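You operate a simulated robot arm through the tools that you are given. There is no shell and no other tool.

You run a simulated robot arm. Do the job below in one go: nothing can be reset, and whatever is moved stays where it is left.

Task
Unscrew the plug from the brass block, screw the eye bolt into the steel block.
Fine: the screw plug stands in its holder; then both blocks go into the green tray. Set down upright: screw plug.
Where things are to end (x, y in the base frame): screw plug within 0.03 m of [0.46, 0.15].

The check looks at the end state, three seconds after you hand in, the way a careful person would. Anything else that was tipped, shoved, dropped, spilled or broken makes it a failure.

Robot
A 7-joint arm with a two-finger parallel gripper, fixed in place. Base frame: the origin is at the foot of the arm, x ahead of it, y to its left, z up; the work surface is at about z = 0.88. Lengths are in m, angles in rad, forces in N, time in s.
With the tool pointing down near the work surface it reaches from about 0.24 to 0.68 m from the base axis. Its first joint turns from -1.152 to 1.152 rad. Payload 2.4 kg.
Tool frame: the origin (TCP) lies between the finger pads and is the grasp point; the fingertips stand 0.03 m ahead of it; z points along the fingers, y is the line along which they close. Largest opening 0.094 m; finger width 0.028, thickness 0.01; the body of the gripper, 0.05 by 0.096 m, starts 0.055 m behind the TCP.
Orientation is that of the tool frame in the base frame, as [roll, pitch, yaw] about the fixed x, y, z axes, in that order (R = Rz(yaw) Ry(pitch) Rx(roll)). With the fingers straight down and closing along the base's y, the tool's x points along the base's -x, its y along +y and its z along -z.

Tools
- The arm moves only by the tool play_rows. Its argument "steps" is one flat list of numbers, 7 for each row, row after row: the opening, from 0 (shut) to 1 (fully open), then the shift along the base's x, y, z in m, then the turn, a rotation vector about the base's x, y, z in rad. In form: [claw, x, y, z, wx, wy, wz, claw, x, y, z, wx, wy, wz, ...]. A call has 1 to 20 rows; each row shifts and turns the commanded pose from where the row before left it. Rows are played at 5 a second. More than 0.05 m and 0.15 rad between two rows, or a gripper value outside its range, and nothing of the call is played. Where a pose cannot be reached the arm comes as near as it can. A force on the tool above 50 N (or 10 N above the force at the start of the call, whichever is more), or a blocked arm, ends the call early, and 0.2 s more pass. The fingers move at their own pace (about 0.153 m/s each) and stop on an object; they squeeze with about 38 N. The grip force told is the motor's: it shows also when the fingers shut on nothing. Time passes only in rows, and 0.2 s behind the last, so rows that do not move let the fingers close. It gives the time, the measured TCP pose, the force on the tool (base axes), the opening and the grip force at its end, in the units of the frame above (readings bear some noise), with the torque about the TCP (base axes, N m) and any sound that the robot's microphone picked up.
- Cameras (640 x 400 px; columns grow to the right, rows downward): "scene" is fixed at [0.0493, 0.4691, 1.4374]; the picture's right is [-0.76, -0.65, 0.00], its down [-0.33, 0.39, -0.86] and it looks along [0.56, -0.65, -0.51] (base axes); focal length 364 px, centre (320, 200). "wrist" rides on the gripper at [0.076, 0.014, -0.102] in the tool frame; the picture's right is [-0.18, 0.98, 0.00], its down [-0.75, -0.14, -0.64] and it looks along [-0.63, -0.12, 0.77] (tool axes); focal length 243 px, centre (320, 200).
- capture(camera): a new picture of that camera. No time passes.
- pixel_to_xyz(camera, pixels): for up to 12 pixels [column, row] of the newest picture of that camera ("zoom" is the newest enlarged one), the place [x, y, z] in the base frame of the surface seen there, good to about 0.002 m, but the place of the scene camera against the robot may be out by one fixed shift of up to 0.025 m in any direction. No time passes.
- enlarge(camera, box): a new picture of the part [left, top, right, bottom] of that camera's present view, enlarged. No time passes.
- job_done(): hands the job in; it is judged then, once.

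Open the gripper and draw the arm clear of the work before you hand the job in, unless the task says otherwise.

The tools are called as name(argument=value, ...) on one line, values as JSON. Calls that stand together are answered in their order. play_rows: Moves the arm, as the interface text tells. Its arguments: {"type":"object","properties":{"steps":{"type":"array"}},"required":["steps"]} The other tools are called the same way: capture (camera) takes a picture; pixel_to_xyz (camera, pixels) gives the place of the surface under pixels of a picture; enlarge (camera, box) takes an enlarged picture of a part of a camera's view; job_done () hands the job in.

At the start:

```text
clock: 0.0
position: [0.3863, -0.0928, 1.2328]
ee_rot: [-3.14, -0.001, -3.14]
wrist_force: [0.5, 0.0, -0.4]
torque: [0.02, -0.03, 0.03]
gripper_width: 0.0939
grasp_force: 0.1
```

scene: 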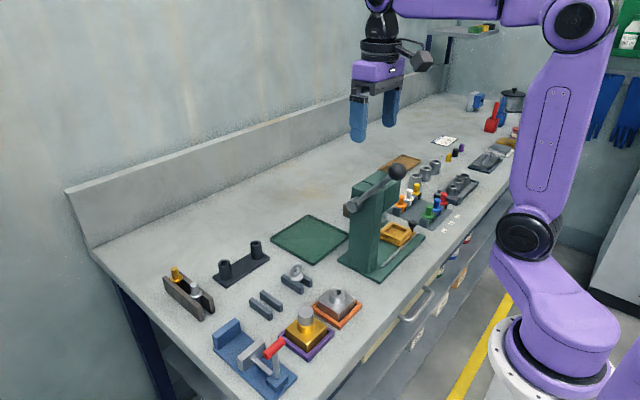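
wrist: 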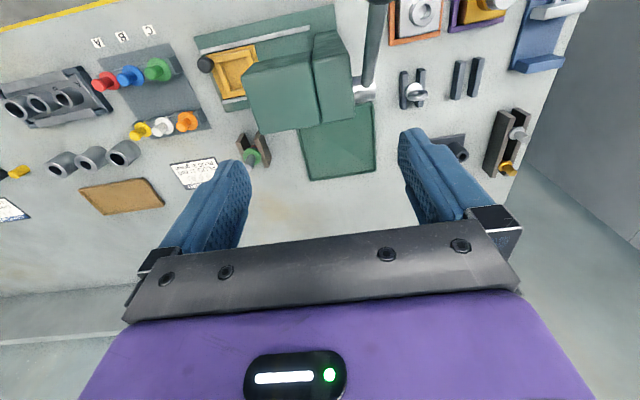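

The scene shows a brass block with a plug (about pixel 305,325), a steel block (335,300), a vise-like fixture (250,360), holders and a green tray (310,240). I take enlarged pictures to see details.

enlarge(camera="scene", box=[150, 200, 390, 400])

enlarge(camera="scene", box=[330, 120, 530, 290])

enlarge(camera="wrist", box=[370, 0, 600, 190])

```text
2.00 times, centred on (270, 300) of scene
```

zoom: 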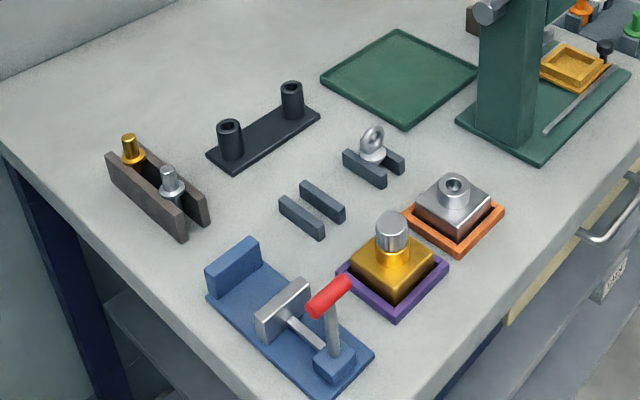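

```text
2.35 times, centred on (430, 205) of scene
```

zoom: 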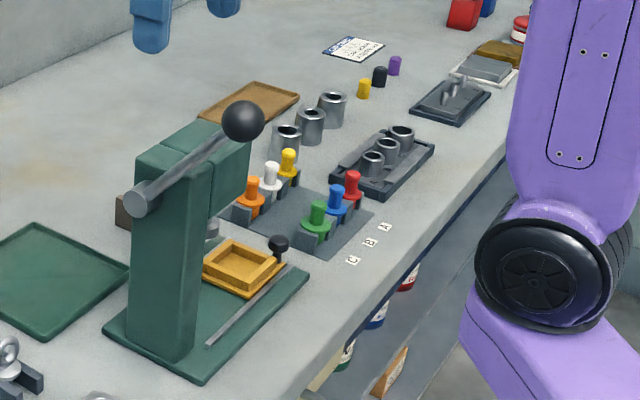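

```text
2.11 times, centred on (485, 95) of wrist
```

zoom: 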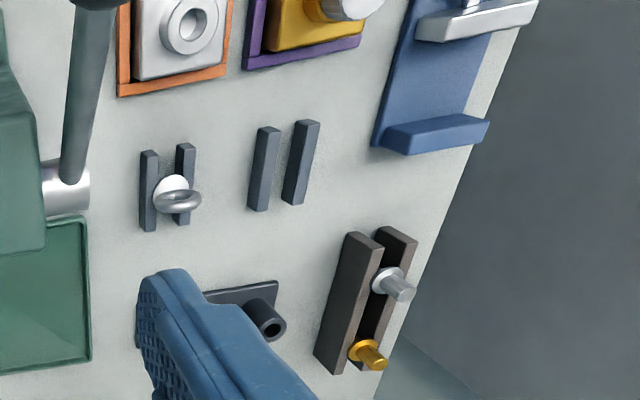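

I query positions of key things through the wrist picture (not subject to the scene shift), and the same in the scene picture to find the shift.

pixel_to_xyz(camera="wrist", pixels=[[453, 80], [476, 78], [405, 90], [421, 88], [412, 90], [420, 13], [395, 38], [460, 20], [490, 12], [320, 165], [365, 170], [440, 30]])

enlarge(camera="scene", box=[240, 250, 370, 360])

pixel_to_xyz(camera="scene", pixels=[[259, 310], [271, 298], [297, 270], [305, 312], [336, 297], [310, 240], [305, 332], [260, 304]])

```text
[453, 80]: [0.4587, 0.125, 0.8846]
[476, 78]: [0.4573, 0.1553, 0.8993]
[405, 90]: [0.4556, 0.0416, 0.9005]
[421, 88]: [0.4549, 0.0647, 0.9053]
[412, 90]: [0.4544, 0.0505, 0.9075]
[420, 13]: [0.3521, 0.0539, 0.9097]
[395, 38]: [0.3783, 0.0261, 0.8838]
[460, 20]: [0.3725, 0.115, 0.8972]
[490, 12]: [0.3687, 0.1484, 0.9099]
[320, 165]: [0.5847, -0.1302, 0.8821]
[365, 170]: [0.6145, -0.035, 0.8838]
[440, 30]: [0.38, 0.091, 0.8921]
```

```text
3.64 times, centred on (305, 305) of scene
```

zoom: 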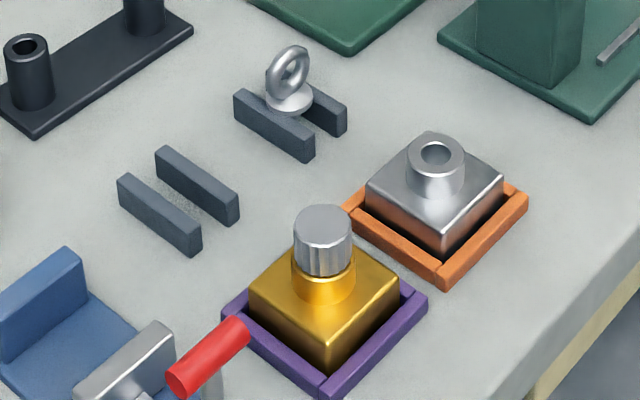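

```text
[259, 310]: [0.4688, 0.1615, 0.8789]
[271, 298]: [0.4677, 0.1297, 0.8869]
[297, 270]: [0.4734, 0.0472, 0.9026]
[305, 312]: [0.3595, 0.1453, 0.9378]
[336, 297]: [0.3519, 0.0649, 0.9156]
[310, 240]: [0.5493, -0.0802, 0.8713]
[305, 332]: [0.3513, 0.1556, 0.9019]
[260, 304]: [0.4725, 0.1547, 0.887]
```

The holder (two bars, scene 265,303) lies near [0.46,0.14], matching the plug's goal [0.46,0.15]; the eye bolt stands in its bars near [0.455,0.05]. I move the arm over this area for a closer wrist view.

play_rows(steps=[1, -0.0044, 0.0355, -0.0188, 0, 0, 0, 1, -0.0044, 0.0355, -0.0188, 0, 0, 0, 1, -0.0044, 0.0355, -0.0188, 0, 0, 0, 1, -0.0044, 0.0355, -0.0188, 0, 0, 0, 1, -0.0044, 0.0355, -0.0188, 0, 0, 0, 1, -0.0044, 0.0355, -0.0188, 0, 0, 0, 1, 0, 0, 0, 0, 0, 0])

capture(camera="wrist")

```text
clock: 1.6
position: [0.3588, 0.1193, 1.1223]
ee_rot: [3.14, -0.001, 3.141]
wrist_force: [0.3, 0.4, -0.2]
torque: [0.0, -0.03, -0.01]
gripper_width: 0.094
grasp_force: 0.1
```

```text
taken
```

wrist: 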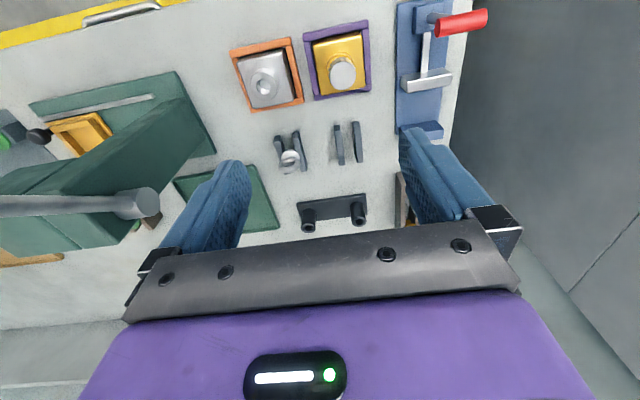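

The blocks are now visible in their nests (orange at 267,80; purple at 338,65) with the plug on the brass one. I enlarge for details.

enlarge(camera="wrist", box=[220, 10, 380, 110])

enlarge(camera="wrist", box=[250, 100, 400, 240])

enlarge(camera="wrist", box=[370, 0, 500, 140])

pixel_to_xyz(camera="wrist", pixels=[[342, 72], [265, 83], [243, 63], [285, 55], [253, 105], [296, 98], [318, 44], [356, 37], [322, 90], [364, 85], [289, 158], [347, 140]])

```text
4.00 times, centred on (300, 60) of wrist
```

zoom: 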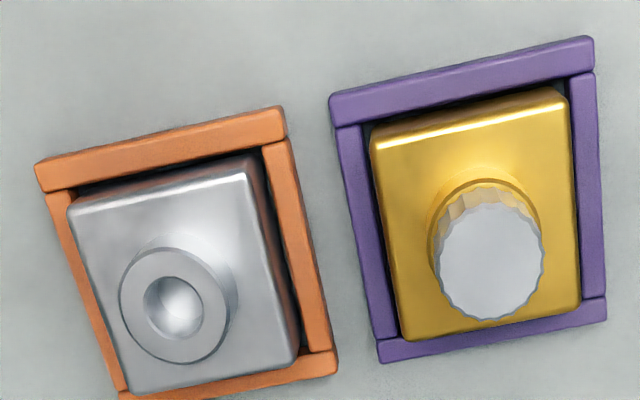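

```text
2.86 times, centred on (325, 170) of wrist
```

zoom: 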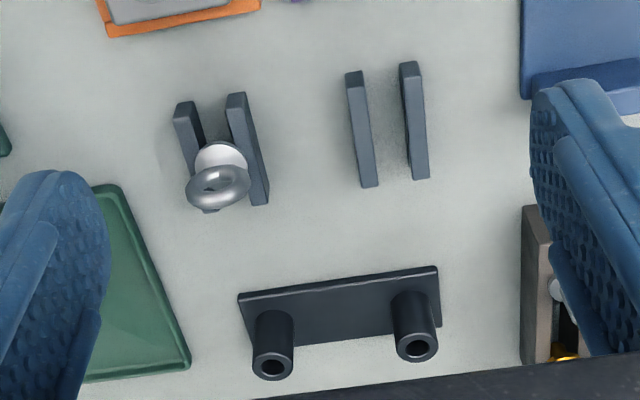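

```text
2.86 times, centred on (435, 70) of wrist
```

zoom: 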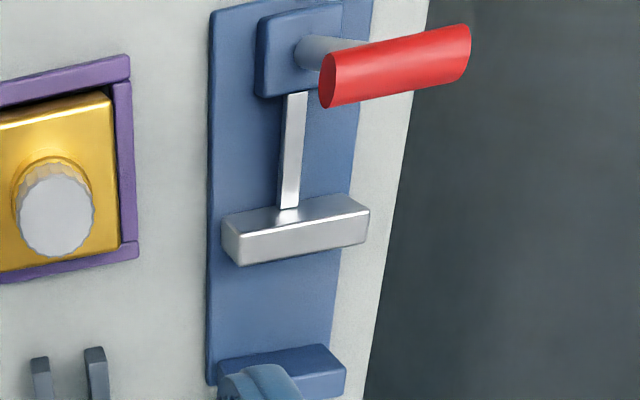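

```text
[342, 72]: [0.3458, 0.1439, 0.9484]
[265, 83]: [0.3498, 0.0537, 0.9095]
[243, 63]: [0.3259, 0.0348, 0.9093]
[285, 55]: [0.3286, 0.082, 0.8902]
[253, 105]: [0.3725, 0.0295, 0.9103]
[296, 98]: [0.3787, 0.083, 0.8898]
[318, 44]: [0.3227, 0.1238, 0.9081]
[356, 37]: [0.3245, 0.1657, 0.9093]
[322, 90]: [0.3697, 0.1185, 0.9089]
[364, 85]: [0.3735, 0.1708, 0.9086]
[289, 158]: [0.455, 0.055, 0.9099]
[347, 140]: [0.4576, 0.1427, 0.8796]
```

The brass plug's knurled knob top is at wrist px ~(342,75). I measure the knob edges, holder bars and eye-bolt.

pixel_to_xyz(camera="wrist", pixels=[[342.5, 75.5], [331.5, 75.5], [353, 75.5], [342.5, 64.5], [342.5, 87], [337, 128], [342, 162], [357, 124], [360, 160], [280, 139], [304, 135], [291, 154]])

enlarge(camera="wrist", box=[260, 115, 380, 190])

pixel_to_xyz(camera="zoom", pixels=[[160, 200], [120, 80], [240, 70], [250, 240], [435, 60], [570, 45], [500, 150], [180, 150]])

```text
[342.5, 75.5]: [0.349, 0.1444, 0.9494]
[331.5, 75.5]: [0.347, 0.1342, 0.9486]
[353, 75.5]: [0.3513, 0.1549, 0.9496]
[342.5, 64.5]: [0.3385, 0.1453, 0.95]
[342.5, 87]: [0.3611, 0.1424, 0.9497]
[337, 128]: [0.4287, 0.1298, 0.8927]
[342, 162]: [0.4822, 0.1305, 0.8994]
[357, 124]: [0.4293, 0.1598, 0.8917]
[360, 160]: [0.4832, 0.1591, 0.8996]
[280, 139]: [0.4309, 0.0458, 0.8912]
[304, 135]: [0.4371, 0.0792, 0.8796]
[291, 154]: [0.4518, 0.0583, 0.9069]
```

```text
5.33 times, centred on (320, 152) of wrist
```

zoom: 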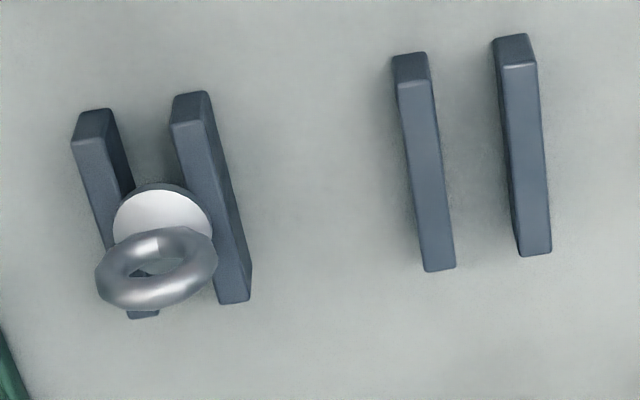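

```text
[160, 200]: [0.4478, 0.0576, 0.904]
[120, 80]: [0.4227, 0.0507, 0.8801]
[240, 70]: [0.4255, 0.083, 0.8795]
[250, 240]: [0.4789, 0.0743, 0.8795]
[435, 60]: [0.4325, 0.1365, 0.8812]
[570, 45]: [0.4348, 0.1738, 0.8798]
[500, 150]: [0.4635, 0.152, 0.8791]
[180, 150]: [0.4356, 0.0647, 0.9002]
```

The knob top centre is about (0.349, 0.1445, 0.9495), radius ~0.013. I query a vertical line of points on the knob and boss in the scene view to find the knob's lower edge and the scene shift.

enlarge(camera="scene", box=[265, 285, 365, 355])

pixel_to_xyz(camera="scene", pixels=[[305, 309], [305, 312], [305.5, 317], [305.5, 320], [305.5, 323], [305.5, 325], [305.5, 326.5], [305.5, 328], [305.5, 330], [305.5, 332], [305.5, 336], [305.5, 340]])

```text
5.71 times, centred on (315, 320) of scene
```

zoom: 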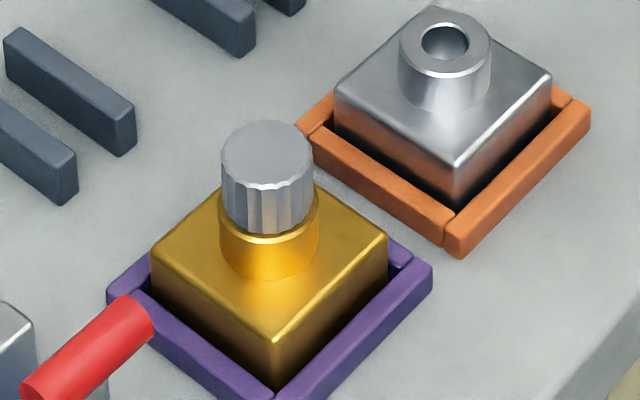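

```text
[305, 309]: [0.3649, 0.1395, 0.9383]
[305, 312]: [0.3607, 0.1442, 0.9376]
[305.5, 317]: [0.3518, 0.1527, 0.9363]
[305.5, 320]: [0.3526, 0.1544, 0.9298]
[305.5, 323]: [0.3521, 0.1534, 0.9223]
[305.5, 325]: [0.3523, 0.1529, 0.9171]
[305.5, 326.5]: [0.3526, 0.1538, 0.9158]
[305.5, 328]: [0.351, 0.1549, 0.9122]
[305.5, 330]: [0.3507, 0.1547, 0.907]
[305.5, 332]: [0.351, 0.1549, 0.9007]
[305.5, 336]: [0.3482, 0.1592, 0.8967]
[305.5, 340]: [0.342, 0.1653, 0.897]
```

Knob spans about z 0.927–0.9495 on a boss reaching ~0.926 (scene shift ≈ (+0.012, 0, −0.0115)). I check the red clamp handle and jaw positions so that the gripper won't strike them while turning.

pixel_to_xyz(camera="wrist", pixels=[[440, 25], [460, 22], [484, 17], [425, 20], [428, 50], [408, 82], [448, 78], [400, 60], [370, 60], [305, 35], [368, 25], [430, 130]])

play_rows(steps=[1, -0.002, 0.005, -0.025, 0, 0, 0, 1, -0.002, 0.005, -0.025, 0, 0, 0, 1, -0.002, 0.005, -0.025, 0, 0, 0, 1, -0.002, 0.005, -0.02, 0, 0, 0, 1, -0.0018, 0.0052, -0.0073, 0, 0, 0, 1, 0, 0, 0, 0, 0, 0])

capture(camera="wrist")

```text
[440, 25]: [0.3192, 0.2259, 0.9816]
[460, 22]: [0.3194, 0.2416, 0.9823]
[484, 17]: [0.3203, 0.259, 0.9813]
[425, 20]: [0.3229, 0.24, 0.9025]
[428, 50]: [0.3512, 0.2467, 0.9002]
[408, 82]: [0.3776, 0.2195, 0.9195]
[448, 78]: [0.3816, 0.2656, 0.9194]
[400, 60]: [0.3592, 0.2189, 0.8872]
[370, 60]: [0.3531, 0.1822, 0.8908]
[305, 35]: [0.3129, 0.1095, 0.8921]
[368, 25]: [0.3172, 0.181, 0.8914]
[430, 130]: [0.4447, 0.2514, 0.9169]
```

```text
clock: 3.0
position: [0.3498, 0.144, 1.0174]
ee_rot: [-3.141, 0.0, 3.14]
wrist_force: [0.8, 0.0, 0.6]
torque: [-0.01, 0.0, 0.0]
gripper_width: 0.0936
grasp_force: 0.1
```

```text
taken
```

wrist: 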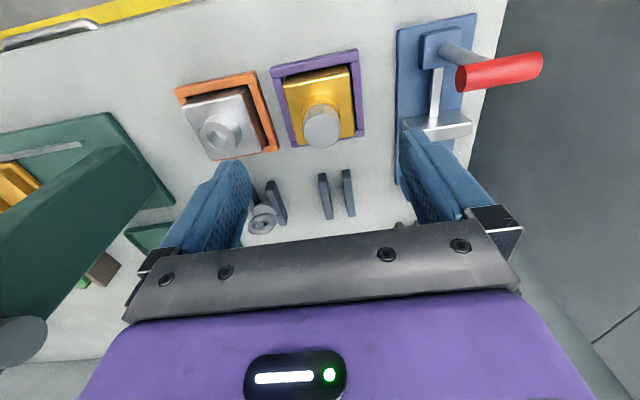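

Now the knob top is at wrist px (321,130). I measure its edges at this closer range.

enlarge(camera="wrist", box=[270, 80, 370, 160])

pixel_to_xyz(camera="wrist", pixels=[[322, 131], [306, 130], [338, 131], [322, 118], [321, 144], [312, 120], [333, 121], [311, 141], [333, 141], [230, 125], [205, 150], [268, 222]])

```text
5.00 times, centred on (320, 120) of wrist
```

zoom: 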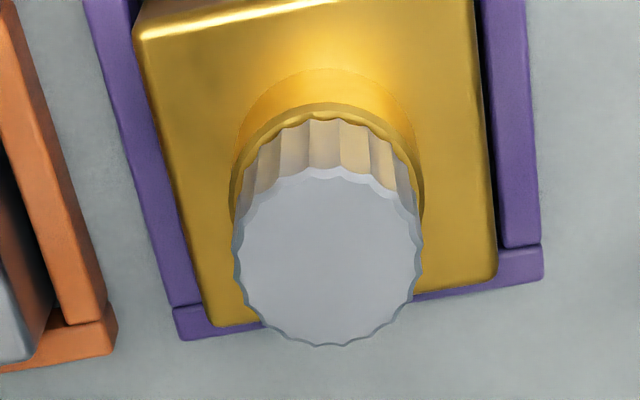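

```text
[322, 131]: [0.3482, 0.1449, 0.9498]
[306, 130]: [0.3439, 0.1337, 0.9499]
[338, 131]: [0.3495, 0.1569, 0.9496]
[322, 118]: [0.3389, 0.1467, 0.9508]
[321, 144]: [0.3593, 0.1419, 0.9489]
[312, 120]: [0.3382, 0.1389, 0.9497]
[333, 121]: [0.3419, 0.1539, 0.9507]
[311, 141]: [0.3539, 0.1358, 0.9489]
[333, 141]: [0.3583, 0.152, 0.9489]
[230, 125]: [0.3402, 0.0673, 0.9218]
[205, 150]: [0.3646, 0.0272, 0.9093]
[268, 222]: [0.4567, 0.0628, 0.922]
```

Knob centre is about (0.3487, 0.1447), diameter ~0.027. I test how far the wrist can pre-turn clockwise (-1.5 rad) here above the knob, with the fingers half open.

play_rows(steps=[0.5, 0, 0, 0, 0, 0, -0.15, 0.5, 0, 0, 0, 0, 0, -0.15, 0.5, 0, 0, 0, 0, 0, -0.15, 0.5, 0, 0, 0, 0, 0, -0.15, 0.5, 0, 0, 0, 0, 0, -0.15, 0.5, 0, 0, 0, 0, 0, -0.15, 0.5, 0, 0, 0, 0, 0, -0.15, 0.5, 0, 0, 0, 0, 0, -0.15, 0.5, 0, 0, 0, 0, 0, -0.15, 0.5, 0, 0, 0, 0, 0, -0.15, 0.5, 0, 0, 0, 0, 0, 0])

capture(camera="wrist")

capture(camera="scene")

```text
clock: 5.4
position: [0.3494, 0.1452, 1.017]
ee_rot: [-3.141, 0.0, 1.64]
wrist_force: [0.4, -0.5, 0.7]
torque: [0.01, -0.04, -0.04]
gripper_width: 0.0469
grasp_force: 0.0
```

```text
taken
```

wrist: 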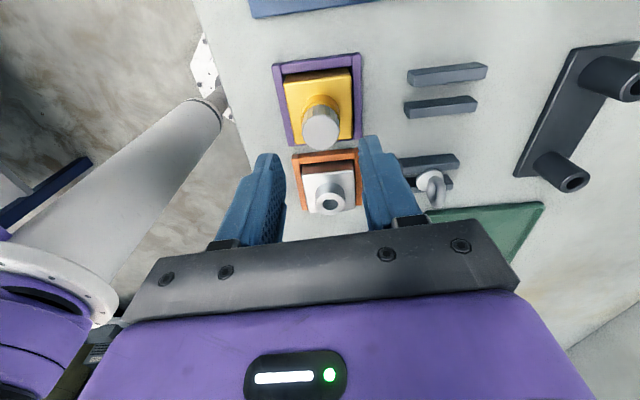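

```text
taken
```

scene: 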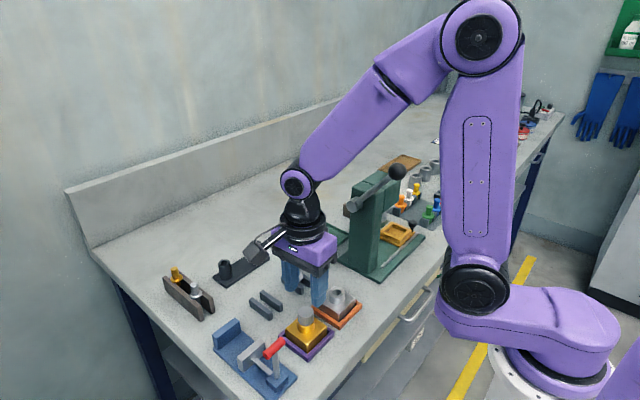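

Yaw 1.64 was reached without trouble. I check the knob centre from this second viewpoint (px 320,130) to cancel any offset.

enlarge(camera="wrist", box=[270, 80, 370, 160])

pixel_to_xyz(camera="wrist", pixels=[[321, 131], [304, 131], [337, 131], [321, 118], [320, 145]])

```text
5.00 times, centred on (320, 120) of wrist
```

zoom: 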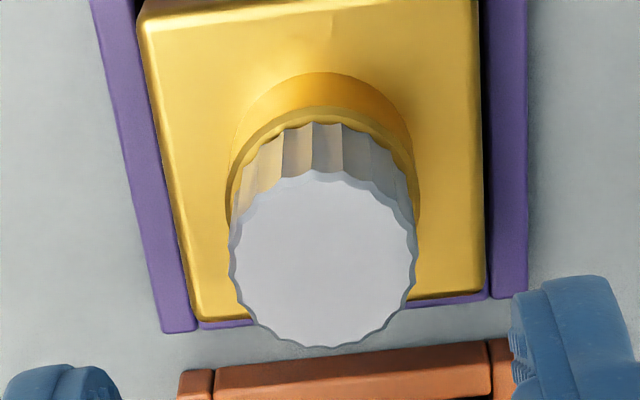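

```text
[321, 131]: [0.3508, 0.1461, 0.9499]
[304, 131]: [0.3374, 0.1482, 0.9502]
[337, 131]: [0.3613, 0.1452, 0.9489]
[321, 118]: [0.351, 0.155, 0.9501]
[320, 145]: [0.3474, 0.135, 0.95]
```

The knob centre (≈0.3495, 0.1452) is right under the TCP. I lower to z≈0.960 (tips 0.930, just above the boss) and close.

play_rows(steps=[0.5, 0, 0, -0.02, 0, 0, 0, 0.5, 0, 0, -0.02, 0, 0, 0, 0.5, 0, 0, -0.01, 0, 0, 0, 0.5, 0, 0, -0.0072, 0, 0, 0, 0.5, 0, 0, 0, 0, 0, 0, 0, 0, 0, 0, 0, 0, 0, 0, 0, 0, 0, 0, 0, 0, 0, 0, 0, 0, 0, 0, 0])

capture(camera="wrist")

```text
clock: 7.2
position: [0.3507, 0.1474, 0.959]
ee_rot: [-3.141, 0.001, 1.645]
wrist_force: [2.3, 0.6, -0.3]
torque: [0.01, -0.01, -0.01]
gripper_width: 0.0264
grasp_force: 38.4
```

```text
taken
```

wrist: 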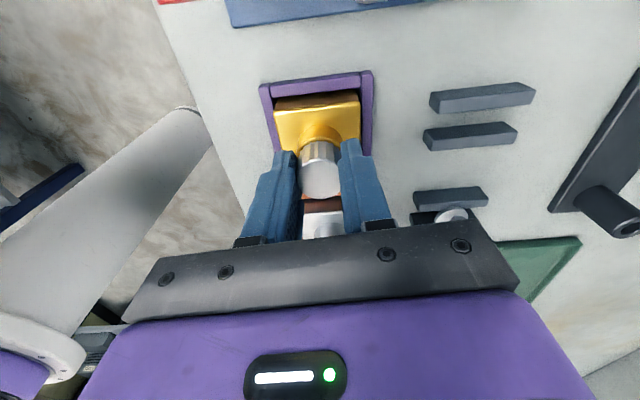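

The fingers hold the knob (0.0264 m, 38 N). I turn a little counter-clockwise (+0.45 rad) to read force and torque.

play_rows(steps=[0, 0, 0, 0, 0, 0, 0.1, 0, 0, 0, 0, 0, 0, 0.15, 0, 0, 0, 0, 0, 0, 0.15, 0, 0, 0, 0, 0, 0, 0.1])

capture(camera="wrist")

```text
clock: 8.2
position: [0.3497, 0.146, 0.9605]
ee_rot: [3.141, -0.001, 2.145]
wrist_force: [0.6, -1.3, -2.0]
torque: [-0.01, -0.05, 0.0]
gripper_width: 0.0263
grasp_force: 38.0
```

```text
taken
```

wrist: 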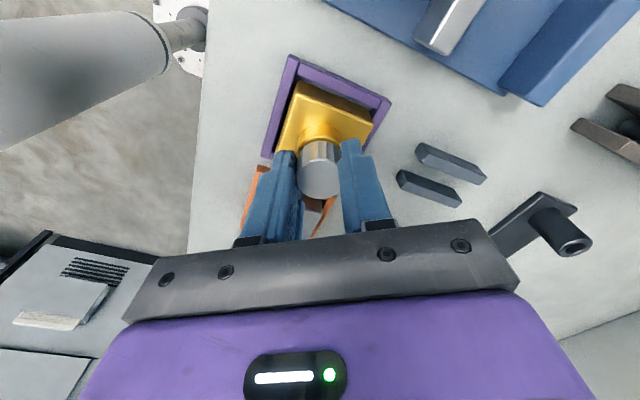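

The turn gave nearly no torque; I enlarge to see whether the block stayed square in its nest and the plug turned.

enlarge(camera="wrist", box=[240, 40, 420, 200])

enlarge(camera="scene", box=[265, 285, 365, 355])

```text
2.50 times, centred on (330, 120) of wrist
```

zoom: 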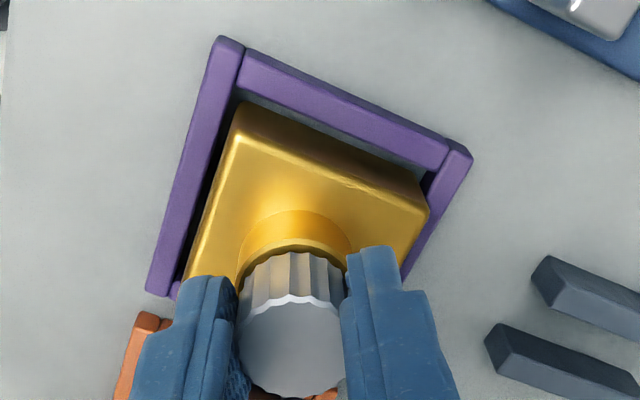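

```text
5.71 times, centred on (315, 320) of scene
```

zoom: 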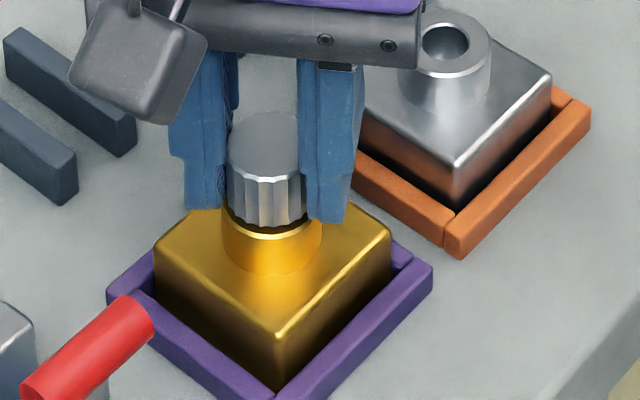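

The knob seems to have turned (a thin dark gap shows below the knob) with the block still in its nest. I continue +1.5 rad at constant height and look at the force.

play_rows(steps=[0, 0, 0, 0, 0, 0, 0.15, 0, 0, 0, 0, 0, 0, 0.15, 0, 0, 0, 0, 0, 0, 0.15, 0, 0, 0, 0, 0, 0, 0.15, 0, 0, 0, 0, 0, 0, 0.15, 0, 0, 0, 0, 0, 0, 0.15, 0, 0, 0, 0, 0, 0, 0.15, 0, 0, 0, 0, 0, 0, 0.15, 0, 0, 0, 0, 0, 0, 0.15, 0, 0, 0, 0, 0, 0, 0.15])

capture(camera="wrist")

enlarge(camera="scene", box=[265, 285, 365, 355])

```text
clock: 10.4
position: [0.3495, 0.1457, 0.9596]
ee_rot: [-3.141, 0.001, -2.639]
wrist_force: [-0.8, -1.3, 4.2]
torque: [-0.11, 0.19, 0.01]
gripper_width: 0.0266
grasp_force: 38.1
```

```text
taken
```

wrist: 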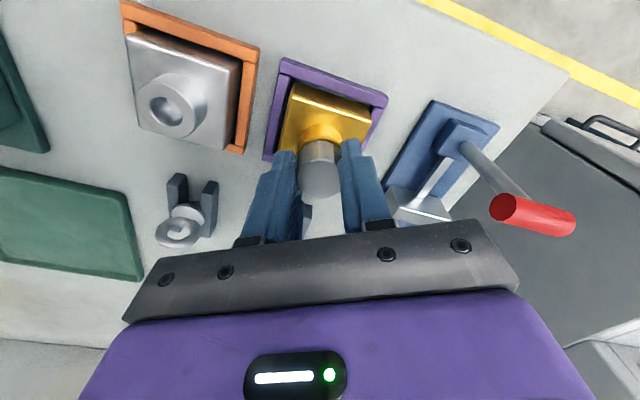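

```text
5.71 times, centred on (315, 320) of scene
```

zoom: 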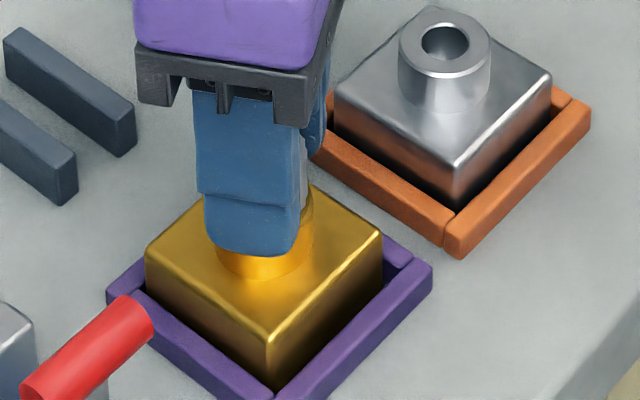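

Upward force of 4.2 N on the tool suggests the plug is rising as it turns. I open, lift a little and measure the knob's new top height.

play_rows(steps=[0.5, 0, 0, 0, 0, 0, 0, 0.5, 0, 0, 0, 0, 0, 0, 0.5, 0, 0, 0.02, 0, 0, 0, 0.5, 0, 0, 0.03, 0, 0, 0, 0.5, 0, 0, 0, 0, 0, 0])

capture(camera="wrist")

enlarge(camera="wrist", box=[250, 50, 390, 170])

pixel_to_xyz(camera="wrist", pixels=[[320, 135], [310, 135], [330, 135], [320, 125], [320, 145]])

enlarge(camera="scene", box=[265, 285, 365, 355])

```text
clock: 11.6
position: [0.3484, 0.1464, 1.01]
ee_rot: [-3.142, 0.001, -2.641]
wrist_force: [0.6, 0.2, -0.4]
torque: [0.0, 0.01, -0.06]
gripper_width: 0.0471
grasp_force: 0.0
```

```text
taken
```

wrist: 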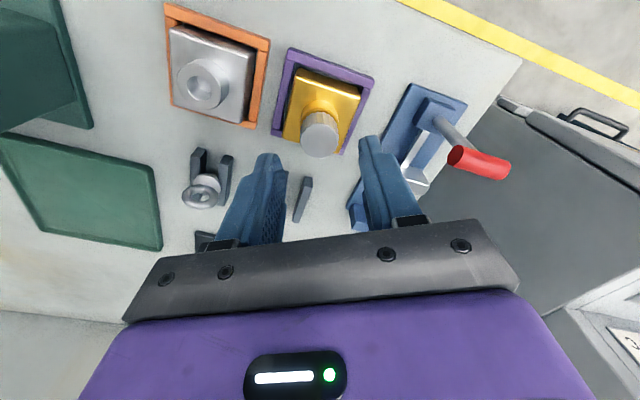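

```text
3.33 times, centred on (320, 110) of wrist
```

zoom: 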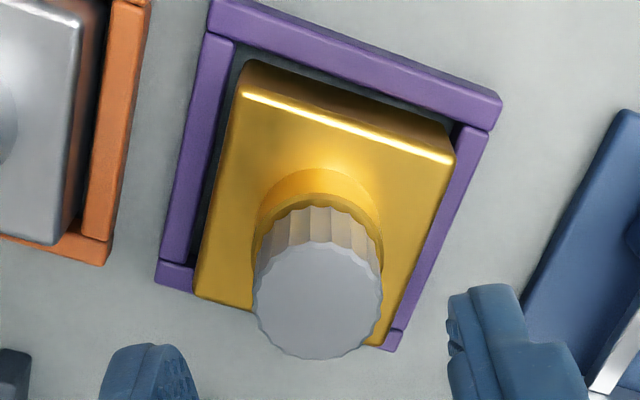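

```text
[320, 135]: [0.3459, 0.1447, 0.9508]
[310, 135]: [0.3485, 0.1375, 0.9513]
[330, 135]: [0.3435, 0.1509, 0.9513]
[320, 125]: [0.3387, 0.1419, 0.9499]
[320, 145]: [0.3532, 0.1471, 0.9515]
```

```text
5.71 times, centred on (315, 320) of scene
```

zoom: 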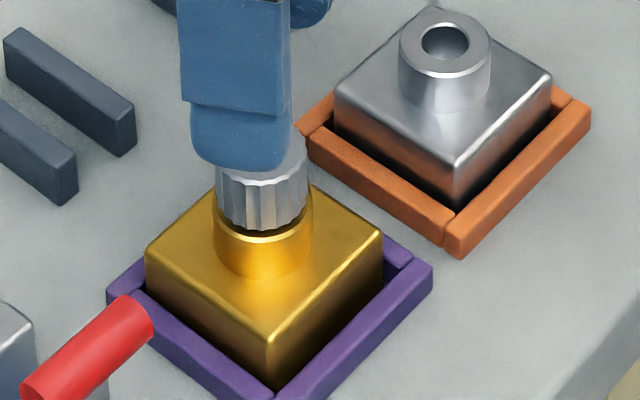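

Knob top rose ~1.2 mm (now z≈0.951) after 2 rad — right-hand thread, coming out. I rotate the wrist back by 2.85 rad above the knob and test the range.

play_rows(steps=[0.5, 0, 0, 0, 0, 0, -0.15, 0.5, 0, 0, 0, 0, 0, -0.15, 0.5, 0, 0, 0, 0, 0, -0.15, 0.5, 0, 0, 0, 0, 0, -0.15, 0.5, 0, 0, 0, 0, 0, -0.15, 0.5, 0, 0, 0, 0, 0, -0.15, 0.5, 0, 0, 0, 0, 0, -0.15, 0.5, 0, 0, 0, 0, 0, -0.15, 0.5, 0, 0, 0, 0, 0, -0.15, 0.5, 0, 0, 0, 0, 0, -0.15, 0.5, 0, 0, 0, 0, 0, -0.15, 0.5, 0, 0, 0, 0, 0, -0.15, 0.5, 0, 0, 0, 0, 0, -0.15, 0.5, 0, 0, 0, 0, 0, -0.15, 0.5, 0, 0, 0, 0, 0, -0.15, 0.5, 0, 0, 0, 0, 0, -0.15, 0.5, 0, 0, 0, 0, 0, -0.15, 0.5, 0, 0, 0, 0, 0, -0.15, 0.5, 0, 0, 0, 0, 0, -0.15, 0.5, 0, 0, 0, 0, 0, 0])

capture(camera="wrist")

enlarge(camera="wrist", box=[270, 80, 370, 160])

pixel_to_xyz(camera="wrist", pixels=[[320, 137], [308, 137], [332, 137], [320, 127], [320, 147]])

```text
clock: 15.8
position: [0.3498, 0.1454, 1.0091]
ee_rot: [-3.14, 0.0, 0.792]
wrist_force: [-1.0, 0.3, 0.4]
torque: [-0.02, -0.02, 0.01]
gripper_width: 0.047
grasp_force: 0.1
```

```text
taken
```

wrist: 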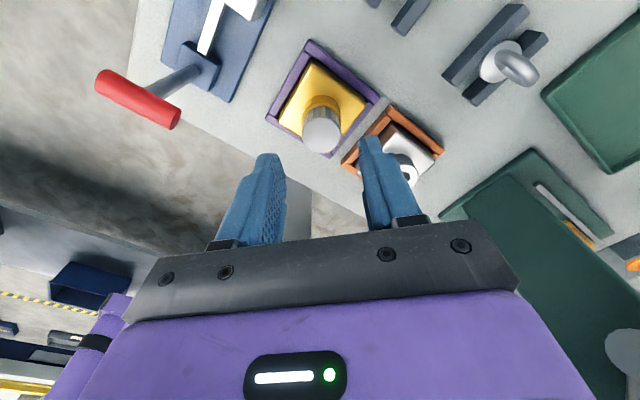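

```text
5.00 times, centred on (320, 120) of wrist
```

zoom: 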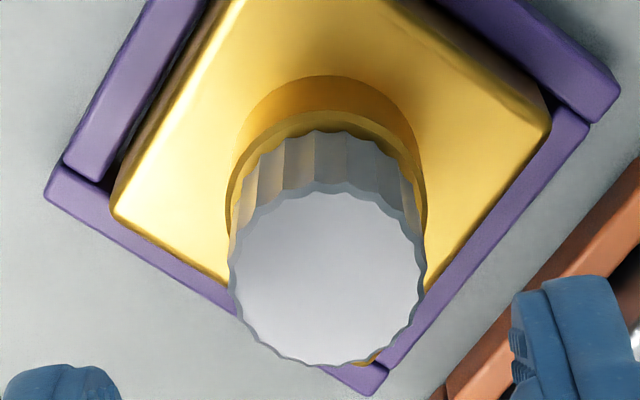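

```text
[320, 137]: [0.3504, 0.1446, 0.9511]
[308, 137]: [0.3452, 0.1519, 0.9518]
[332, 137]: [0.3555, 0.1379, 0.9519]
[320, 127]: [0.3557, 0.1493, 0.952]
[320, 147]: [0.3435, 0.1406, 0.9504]
```

The wrist reaches yaw 0.79. Knob centred within ~1–2 mm under the TCP; I lower, grip and turn +2.1 rad with a slight rise.

play_rows(steps=[0.5, 0.0005, 0, -0.02, 0, 0, 0, 0.5, 0, 0, -0.02, 0, 0, 0, 0.5, 0, 0, -0.0088, 0, 0, 0, 0, 0, 0, 0, 0, 0, 0, 0, 0, 0, 0, 0, 0, 0, 0, 0, 0, 0, 0, 0, 0, 0, 0, 0, 0.0001, 0, 0, 0.15, 0, 0, 0, 0.0001, 0, 0, 0.15, 0, 0, 0, 0.0001, 0, 0, 0.15, 0, 0, 0, 0.0001, 0, 0, 0.15, 0, 0, 0, 0.0001, 0, 0, 0.15, 0, 0, 0, 0.0001, 0, 0, 0.15, 0, 0, 0, 0.0001, 0, 0, 0.15, 0, 0, 0, 0.0001, 0, 0, 0.15, 0, 0, 0, 0.0001, 0, 0, 0.15, 0, 0, 0, 0.0001, 0, 0, 0.15, 0, 0, 0, 0.0001, 0, 0, 0.15, 0, 0, 0, 0.0001, 0, 0, 0.15, 0, 0, 0, 0.0001, 0, 0, 0.15, 0, 0, 0, 0.0001, 0, 0, 0.15])

play_rows(steps=[0, 0, 0, 0.0001, 0, 0, 0.15, 0, 0, 0, 0.0001, 0, 0, 0.15, 0, 0, 0, 0.0001, 0, 0, 0.15, 0, 0, 0, 0.0001, 0, 0, 0.15, 0, 0, 0, 0.0001, 0, 0, 0.15, 0, 0, 0, 0, 0, 0, 0])

capture(camera="wrist")

enlarge(camera="scene", box=[265, 285, 365, 355])

```text
clock: 20.0
position: [0.3504, 0.147, 0.9627]
ee_rot: [3.139, 0.001, 2.898]
wrist_force: [13.0, 0.8, 1.1]
torque: [0.12, -0.66, -0.03]
gripper_width: 0.0269
grasp_force: 37.8
```

```text
clock: 21.4
position: [0.3499, 0.1459, 0.9643]
ee_rot: [-3.141, 0.0, -2.638]
wrist_force: [5.5, 7.2, 2.1]
torque: [0.27, -0.2, 0.01]
gripper_width: 0.0266
grasp_force: 38.0
```

```text
taken
```

wrist: 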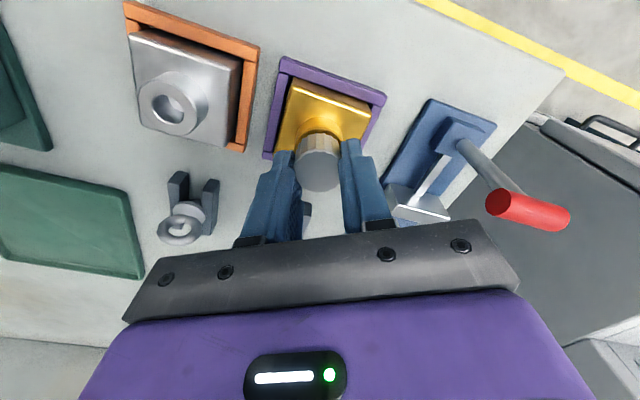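

```text
5.71 times, centred on (315, 320) of scene
```

zoom: 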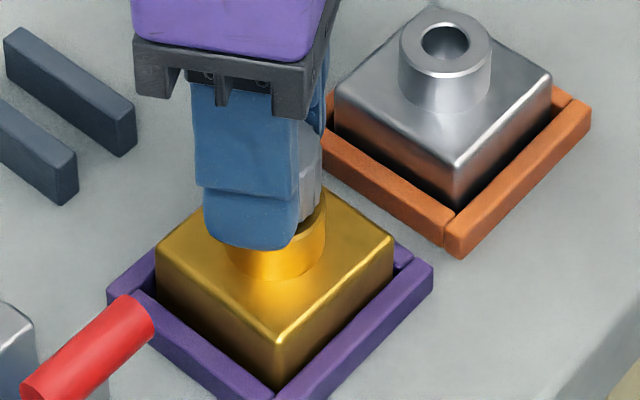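

Turned 2.85 rad; side forces up to 13 N come from the block leaning on the nest walls. I release, rise and measure the knob again.

play_rows(steps=[0.5, 0, 0, 0, 0, 0, 0, 0.5, 0, 0, 0, 0, 0, 0, 0.5, 0, 0, 0.02, 0, 0, 0, 0.5, 0, 0, 0.03, 0, 0, 0, 0.5, 0, 0, 0, 0, 0, 0])

capture(camera="wrist")

enlarge(camera="wrist", box=[270, 70, 370, 170])

pixel_to_xyz(camera="wrist", pixels=[[320, 137], [308, 137], [332, 137], [320, 127], [320, 147]])

enlarge(camera="scene", box=[265, 285, 365, 355])

```text
clock: 22.6
position: [0.3489, 0.1458, 1.0126]
ee_rot: [-3.141, -0.001, -2.641]
wrist_force: [0.6, 0.2, 0.3]
torque: [-0.04, -0.01, 0.04]
gripper_width: 0.0468
grasp_force: 0.1
```

```text
taken
```

wrist: 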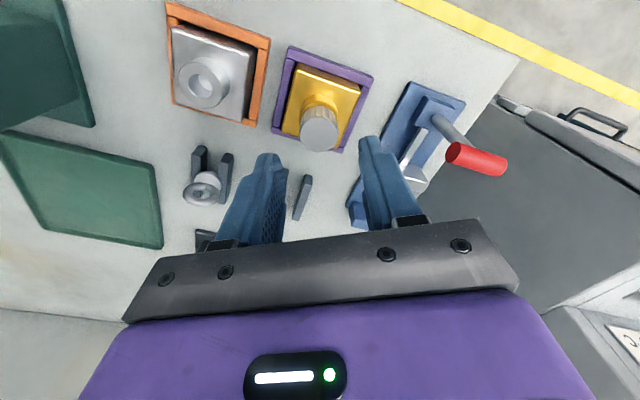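

```text
4.00 times, centred on (320, 120) of wrist
```

zoom: 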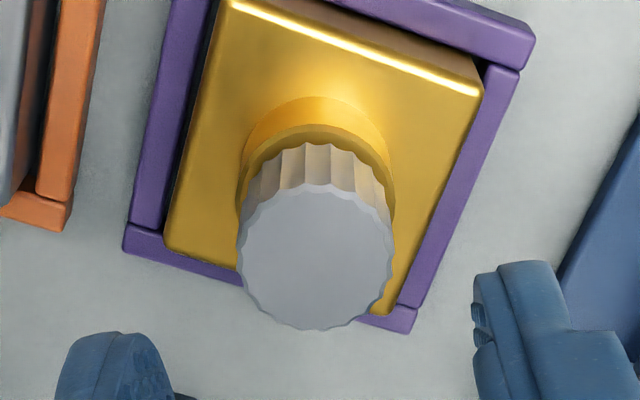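

```text
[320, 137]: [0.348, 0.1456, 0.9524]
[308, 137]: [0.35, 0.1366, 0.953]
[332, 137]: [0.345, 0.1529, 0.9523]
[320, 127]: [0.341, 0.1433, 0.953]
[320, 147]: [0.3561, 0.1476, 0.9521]
```

```text
5.71 times, centred on (315, 320) of scene
```

zoom: 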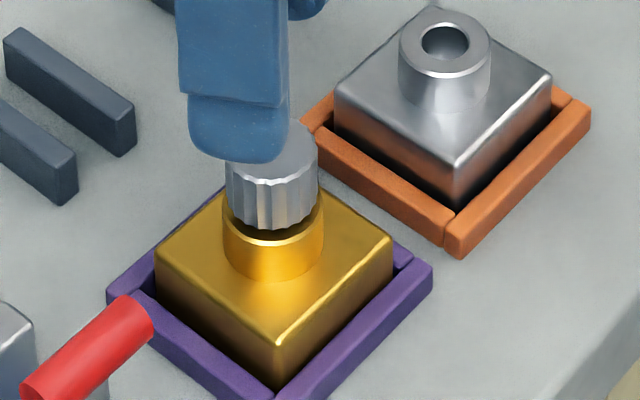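

Knob top is now z≈0.9525 with a clear gap beneath. I turn the wrist back while lowering around the knob (opening 0.047 clears it), then grip and turn again.

play_rows(steps=[0.5, 0, 0, -0.0027, 0, 0, -0.15, 0.5, 0, 0, -0.0027, 0, 0, -0.15, 0.5, 0, 0, -0.0027, 0, 0, -0.15, 0.5, 0, 0, -0.0027, 0, 0, -0.15, 0.5, 0, 0, -0.0027, 0, 0, -0.15, 0.5, 0, 0, -0.0027, 0, 0, -0.15, 0.5, 0, 0, -0.0027, 0, 0, -0.15, 0.5, 0, 0, -0.0027, 0, 0, -0.15, 0.5, 0, 0, -0.0027, 0, 0, -0.15, 0.5, 0, 0, -0.0027, 0, 0, -0.15, 0.5, 0, 0, -0.0027, 0, 0, -0.15, 0.5, 0, 0, -0.0027, 0, 0, -0.15, 0.5, 0, 0, -0.0027, 0, 0, -0.15, 0.5, 0, 0, -0.0027, 0, 0, -0.15, 0.5, 0, 0, -0.0027, 0, 0, -0.15, 0.5, 0, 0, -0.0027, 0, 0, -0.15, 0.5, 0, 0, -0.0027, 0, 0, -0.15, 0.5, 0, 0, -0.0027, 0, 0, -0.15, 0.5, 0, 0, -0.0026, 0, 0, -0.15])

play_rows(steps=[0, 0, 0, 0, 0, 0, 0, 0, 0, 0, 0, 0, 0, 0, 0, 0, 0, 0, 0, 0, 0, 0, 0, 0, 0.0001, 0, 0, 0.15, 0, 0, 0, 0.0001, 0, 0, 0.15, 0, 0, 0, 0.0001, 0, 0, 0.15, 0, 0, 0, 0.0001, 0, 0, 0.15, 0, 0, 0, 0.0001, 0, 0, 0.15, 0, 0, 0, 0.0001, 0, 0, 0.15, 0, 0, 0, 0.0001, 0, 0, 0.15, 0, 0, 0, 0.0001, 0, 0, 0.15, 0, 0, 0, 0.0001, 0, 0, 0.15, 0, 0, 0, 0.0001, 0, 0, 0.15, 0, 0, 0, 0.0001, 0, 0, 0.15, 0, 0, 0, 0.0001, 0, 0, 0.15, 0, 0, 0, 0.0001, 0, 0, 0.15, 0, 0, 0, 0.0001, 0, 0, 0.15, 0, 0, 0, 0.0001, 0, 0, 0.15, 0, 0, 0, 0.0001, 0, 0, 0.15, 0, 0, 0, 0.0001, 0, 0, 0.15])

capture(camera="wrist")

enlarge(camera="scene", box=[265, 285, 365, 355])

```text
clock: 26.6
position: [0.3498, 0.1459, 0.963]
ee_rot: [-3.141, 0.0, 0.79]
wrist_force: [-0.5, 1.0, 0.5]
torque: [-0.03, 0.02, 0.02]
gripper_width: 0.0469
grasp_force: 0.0
```

```text
clock: 30.8
position: [0.3509, 0.1443, 0.9641]
ee_rot: [-3.14, -0.001, -2.938]
wrist_force: [-1.2, -1.5, -0.5]
torque: [-0.08, 0.09, -0.02]
gripper_width: 0.0269
grasp_force: 37.7
```

```text
taken
```

wrist: 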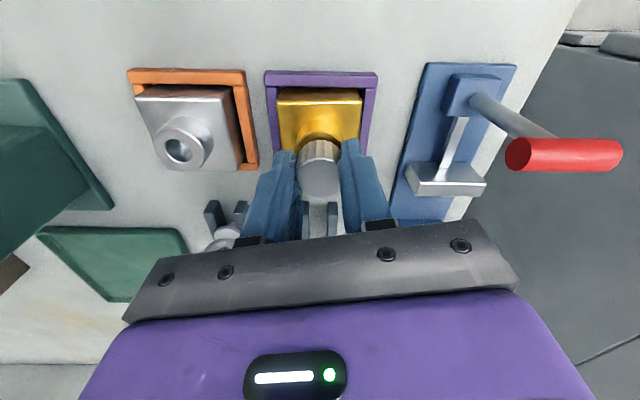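

```text
5.71 times, centred on (315, 320) of scene
```

zoom: 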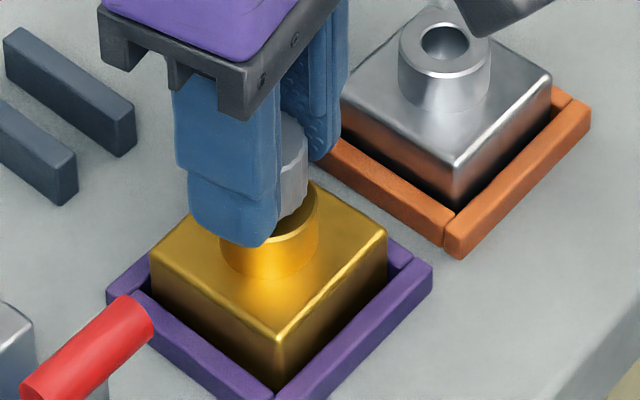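

Forces stay small. I continue turning in the same grip +0.9 rad to extend the stroke, then open and turn back.

play_rows(steps=[0, 0, 0, 0.0001, 0, 0, 0.15, 0, 0, 0, 0.0001, 0, 0, 0.15, 0, 0, 0, 0.0001, 0, 0, 0.15, 0, 0, 0, 0.0001, 0, 0, 0.15, 0, 0, 0, 0.0001, 0, 0, 0.15, 0, 0, 0, 0.0001, 0, 0, 0.15])

play_rows(steps=[0.5, 0, 0, 0, 0, 0, 0, 0.5, 0, 0, 0, 0, 0, 0, 0.5, 0, 0, 0.0002, 0, 0, -0.15, 0.5, 0, 0, 0.0001, 0, 0, -0.15, 0.5, 0, 0, 0.0001, 0, 0, -0.15, 0.5, 0, 0, 0.0001, 0, 0, -0.15, 0.5, 0, 0, 0.0001, 0, 0, -0.15, 0.5, 0, 0, 0, 0, 0, -0.15, 0.5, 0, 0, 0, 0, 0, -0.15, 0.5, 0, 0, 0, 0, 0, -0.15, 0.5, 0, 0, 0, 0, 0, -0.15, 0.5, 0, 0, 0, 0, 0, -0.15, 0.5, 0, 0, 0, 0, 0, -0.15, 0.5, 0, 0, 0, 0, 0, -0.15, 0.5, 0, 0, 0, 0, 0, -0.15, 0.5, 0, 0, 0, 0, 0, -0.15, 0.5, 0, 0, 0, 0, 0, -0.15, 0.5, 0, 0, 0, 0, 0, -0.15, 0.5, 0, 0, 0, 0, 0, -0.15, 0.5, 0, 0, 0, 0, 0, -0.15])

enlarge(camera="scene", box=[265, 285, 365, 355])

capture(camera="wrist")

```text
clock: 32.2
position: [0.3503, 0.1447, 0.9639]
ee_rot: [3.141, 0.001, -2.039]
wrist_force: [0.2, 0.2, -0.4]
torque: [-0.02, 0.01, -0.04]
gripper_width: 0.0264
grasp_force: 38.7
```

```text
clock: 36.4
position: [0.3513, 0.1458, 0.965]
ee_rot: [3.141, 0.001, 1.539]
wrist_force: [0.9, 0.4, 0.3]
torque: [-0.01, -0.01, -0.02]
gripper_width: 0.0469
grasp_force: 0.1
```

```text
5.71 times, centred on (315, 320) of scene
```

zoom: 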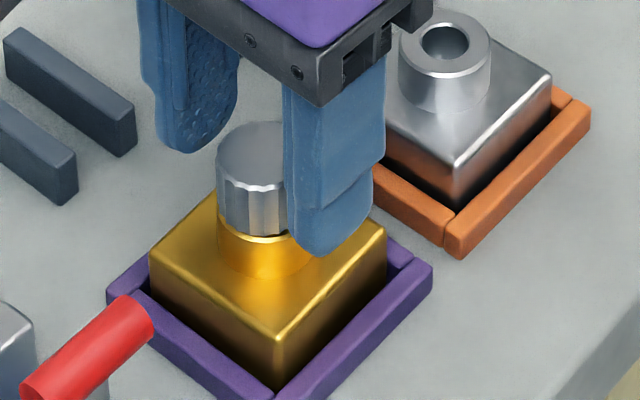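

```text
taken
```

wrist: 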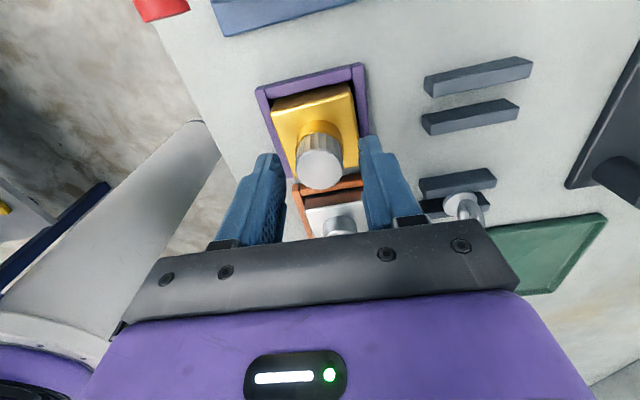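

The knob now seems to sit low on the boss again (scene zoom ~ (250,150)-(250,235)). I measure its top height from both cameras.

pixel_to_xyz(camera="wrist", pixels=[[320, 168], [310, 165], [330, 165], [320, 155], [320, 178], [318, 140]])

enlarge(camera="wrist", box=[250, 60, 390, 200])

pixel_to_xyz(camera="scene", pixels=[[303, 310], [305, 313], [307, 310], [300, 313]])

```text
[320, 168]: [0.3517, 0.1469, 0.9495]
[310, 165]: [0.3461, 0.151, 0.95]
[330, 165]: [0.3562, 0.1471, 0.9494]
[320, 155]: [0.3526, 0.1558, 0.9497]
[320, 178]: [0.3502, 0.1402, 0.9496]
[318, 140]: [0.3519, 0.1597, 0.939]
```

```text
2.86 times, centred on (320, 130) of wrist
```

zoom: 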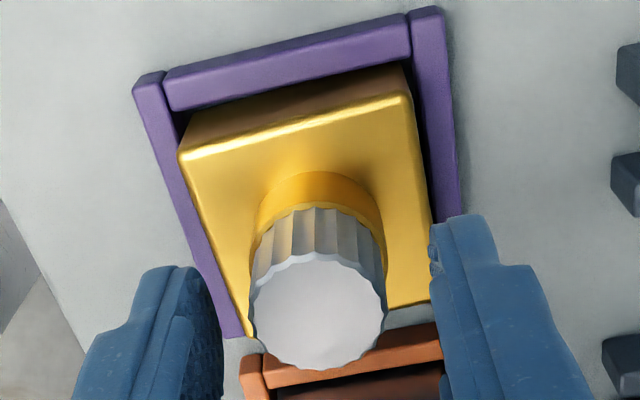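

```text
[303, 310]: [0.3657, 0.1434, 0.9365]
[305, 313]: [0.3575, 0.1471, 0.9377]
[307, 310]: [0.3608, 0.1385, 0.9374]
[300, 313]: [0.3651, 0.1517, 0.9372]
```

Knob top is back at z≈0.9495: the plug has left its thread (about 1.3 turns) and simply rests in the bore. I lower slightly, grip it and lift 10 mm to test whether it comes out free.

play_rows(steps=[0.5, 0, 0, -0.0055, 0, 0, 0, 0.5, 0, 0, 0, 0, 0, 0, 0, 0, 0, 0, 0, 0, 0, 0, 0, 0, 0, 0, 0, 0, 0, 0, 0, 0, 0, 0, 0, 0, 0, 0, 0.002, 0, 0, 0, 0, 0, 0, 0.003, 0, 0, 0, 0, 0, 0, 0.003, 0, 0, 0, 0, 0, 0, 0.003, 0, 0, 0, 0, 0, 0, 0, 0, 0, 0])

capture(camera="wrist")

enlarge(camera="scene", box=[265, 285, 365, 355])

```text
clock: 38.6
position: [0.3498, 0.1457, 0.9703]
ee_rot: [-3.141, 0.0, 1.543]
wrist_force: [0.0, -0.6, -0.4]
torque: [-0.01, -0.01, -0.04]
gripper_width: 0.0265
grasp_force: 37.8
```

```text
taken
```

wrist: 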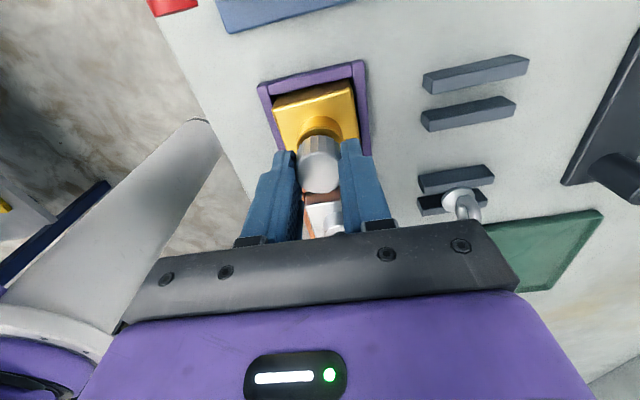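

```text
5.71 times, centred on (315, 320) of scene
```

zoom: 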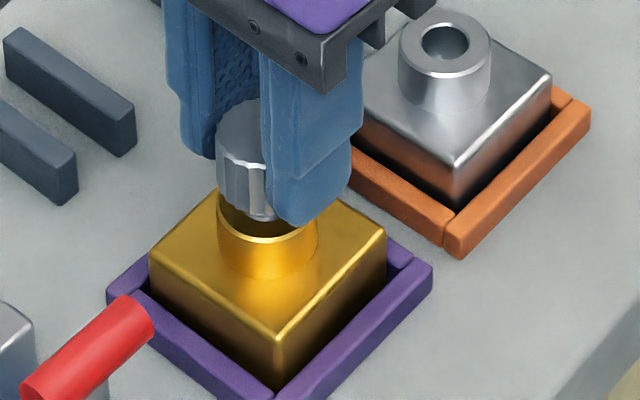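

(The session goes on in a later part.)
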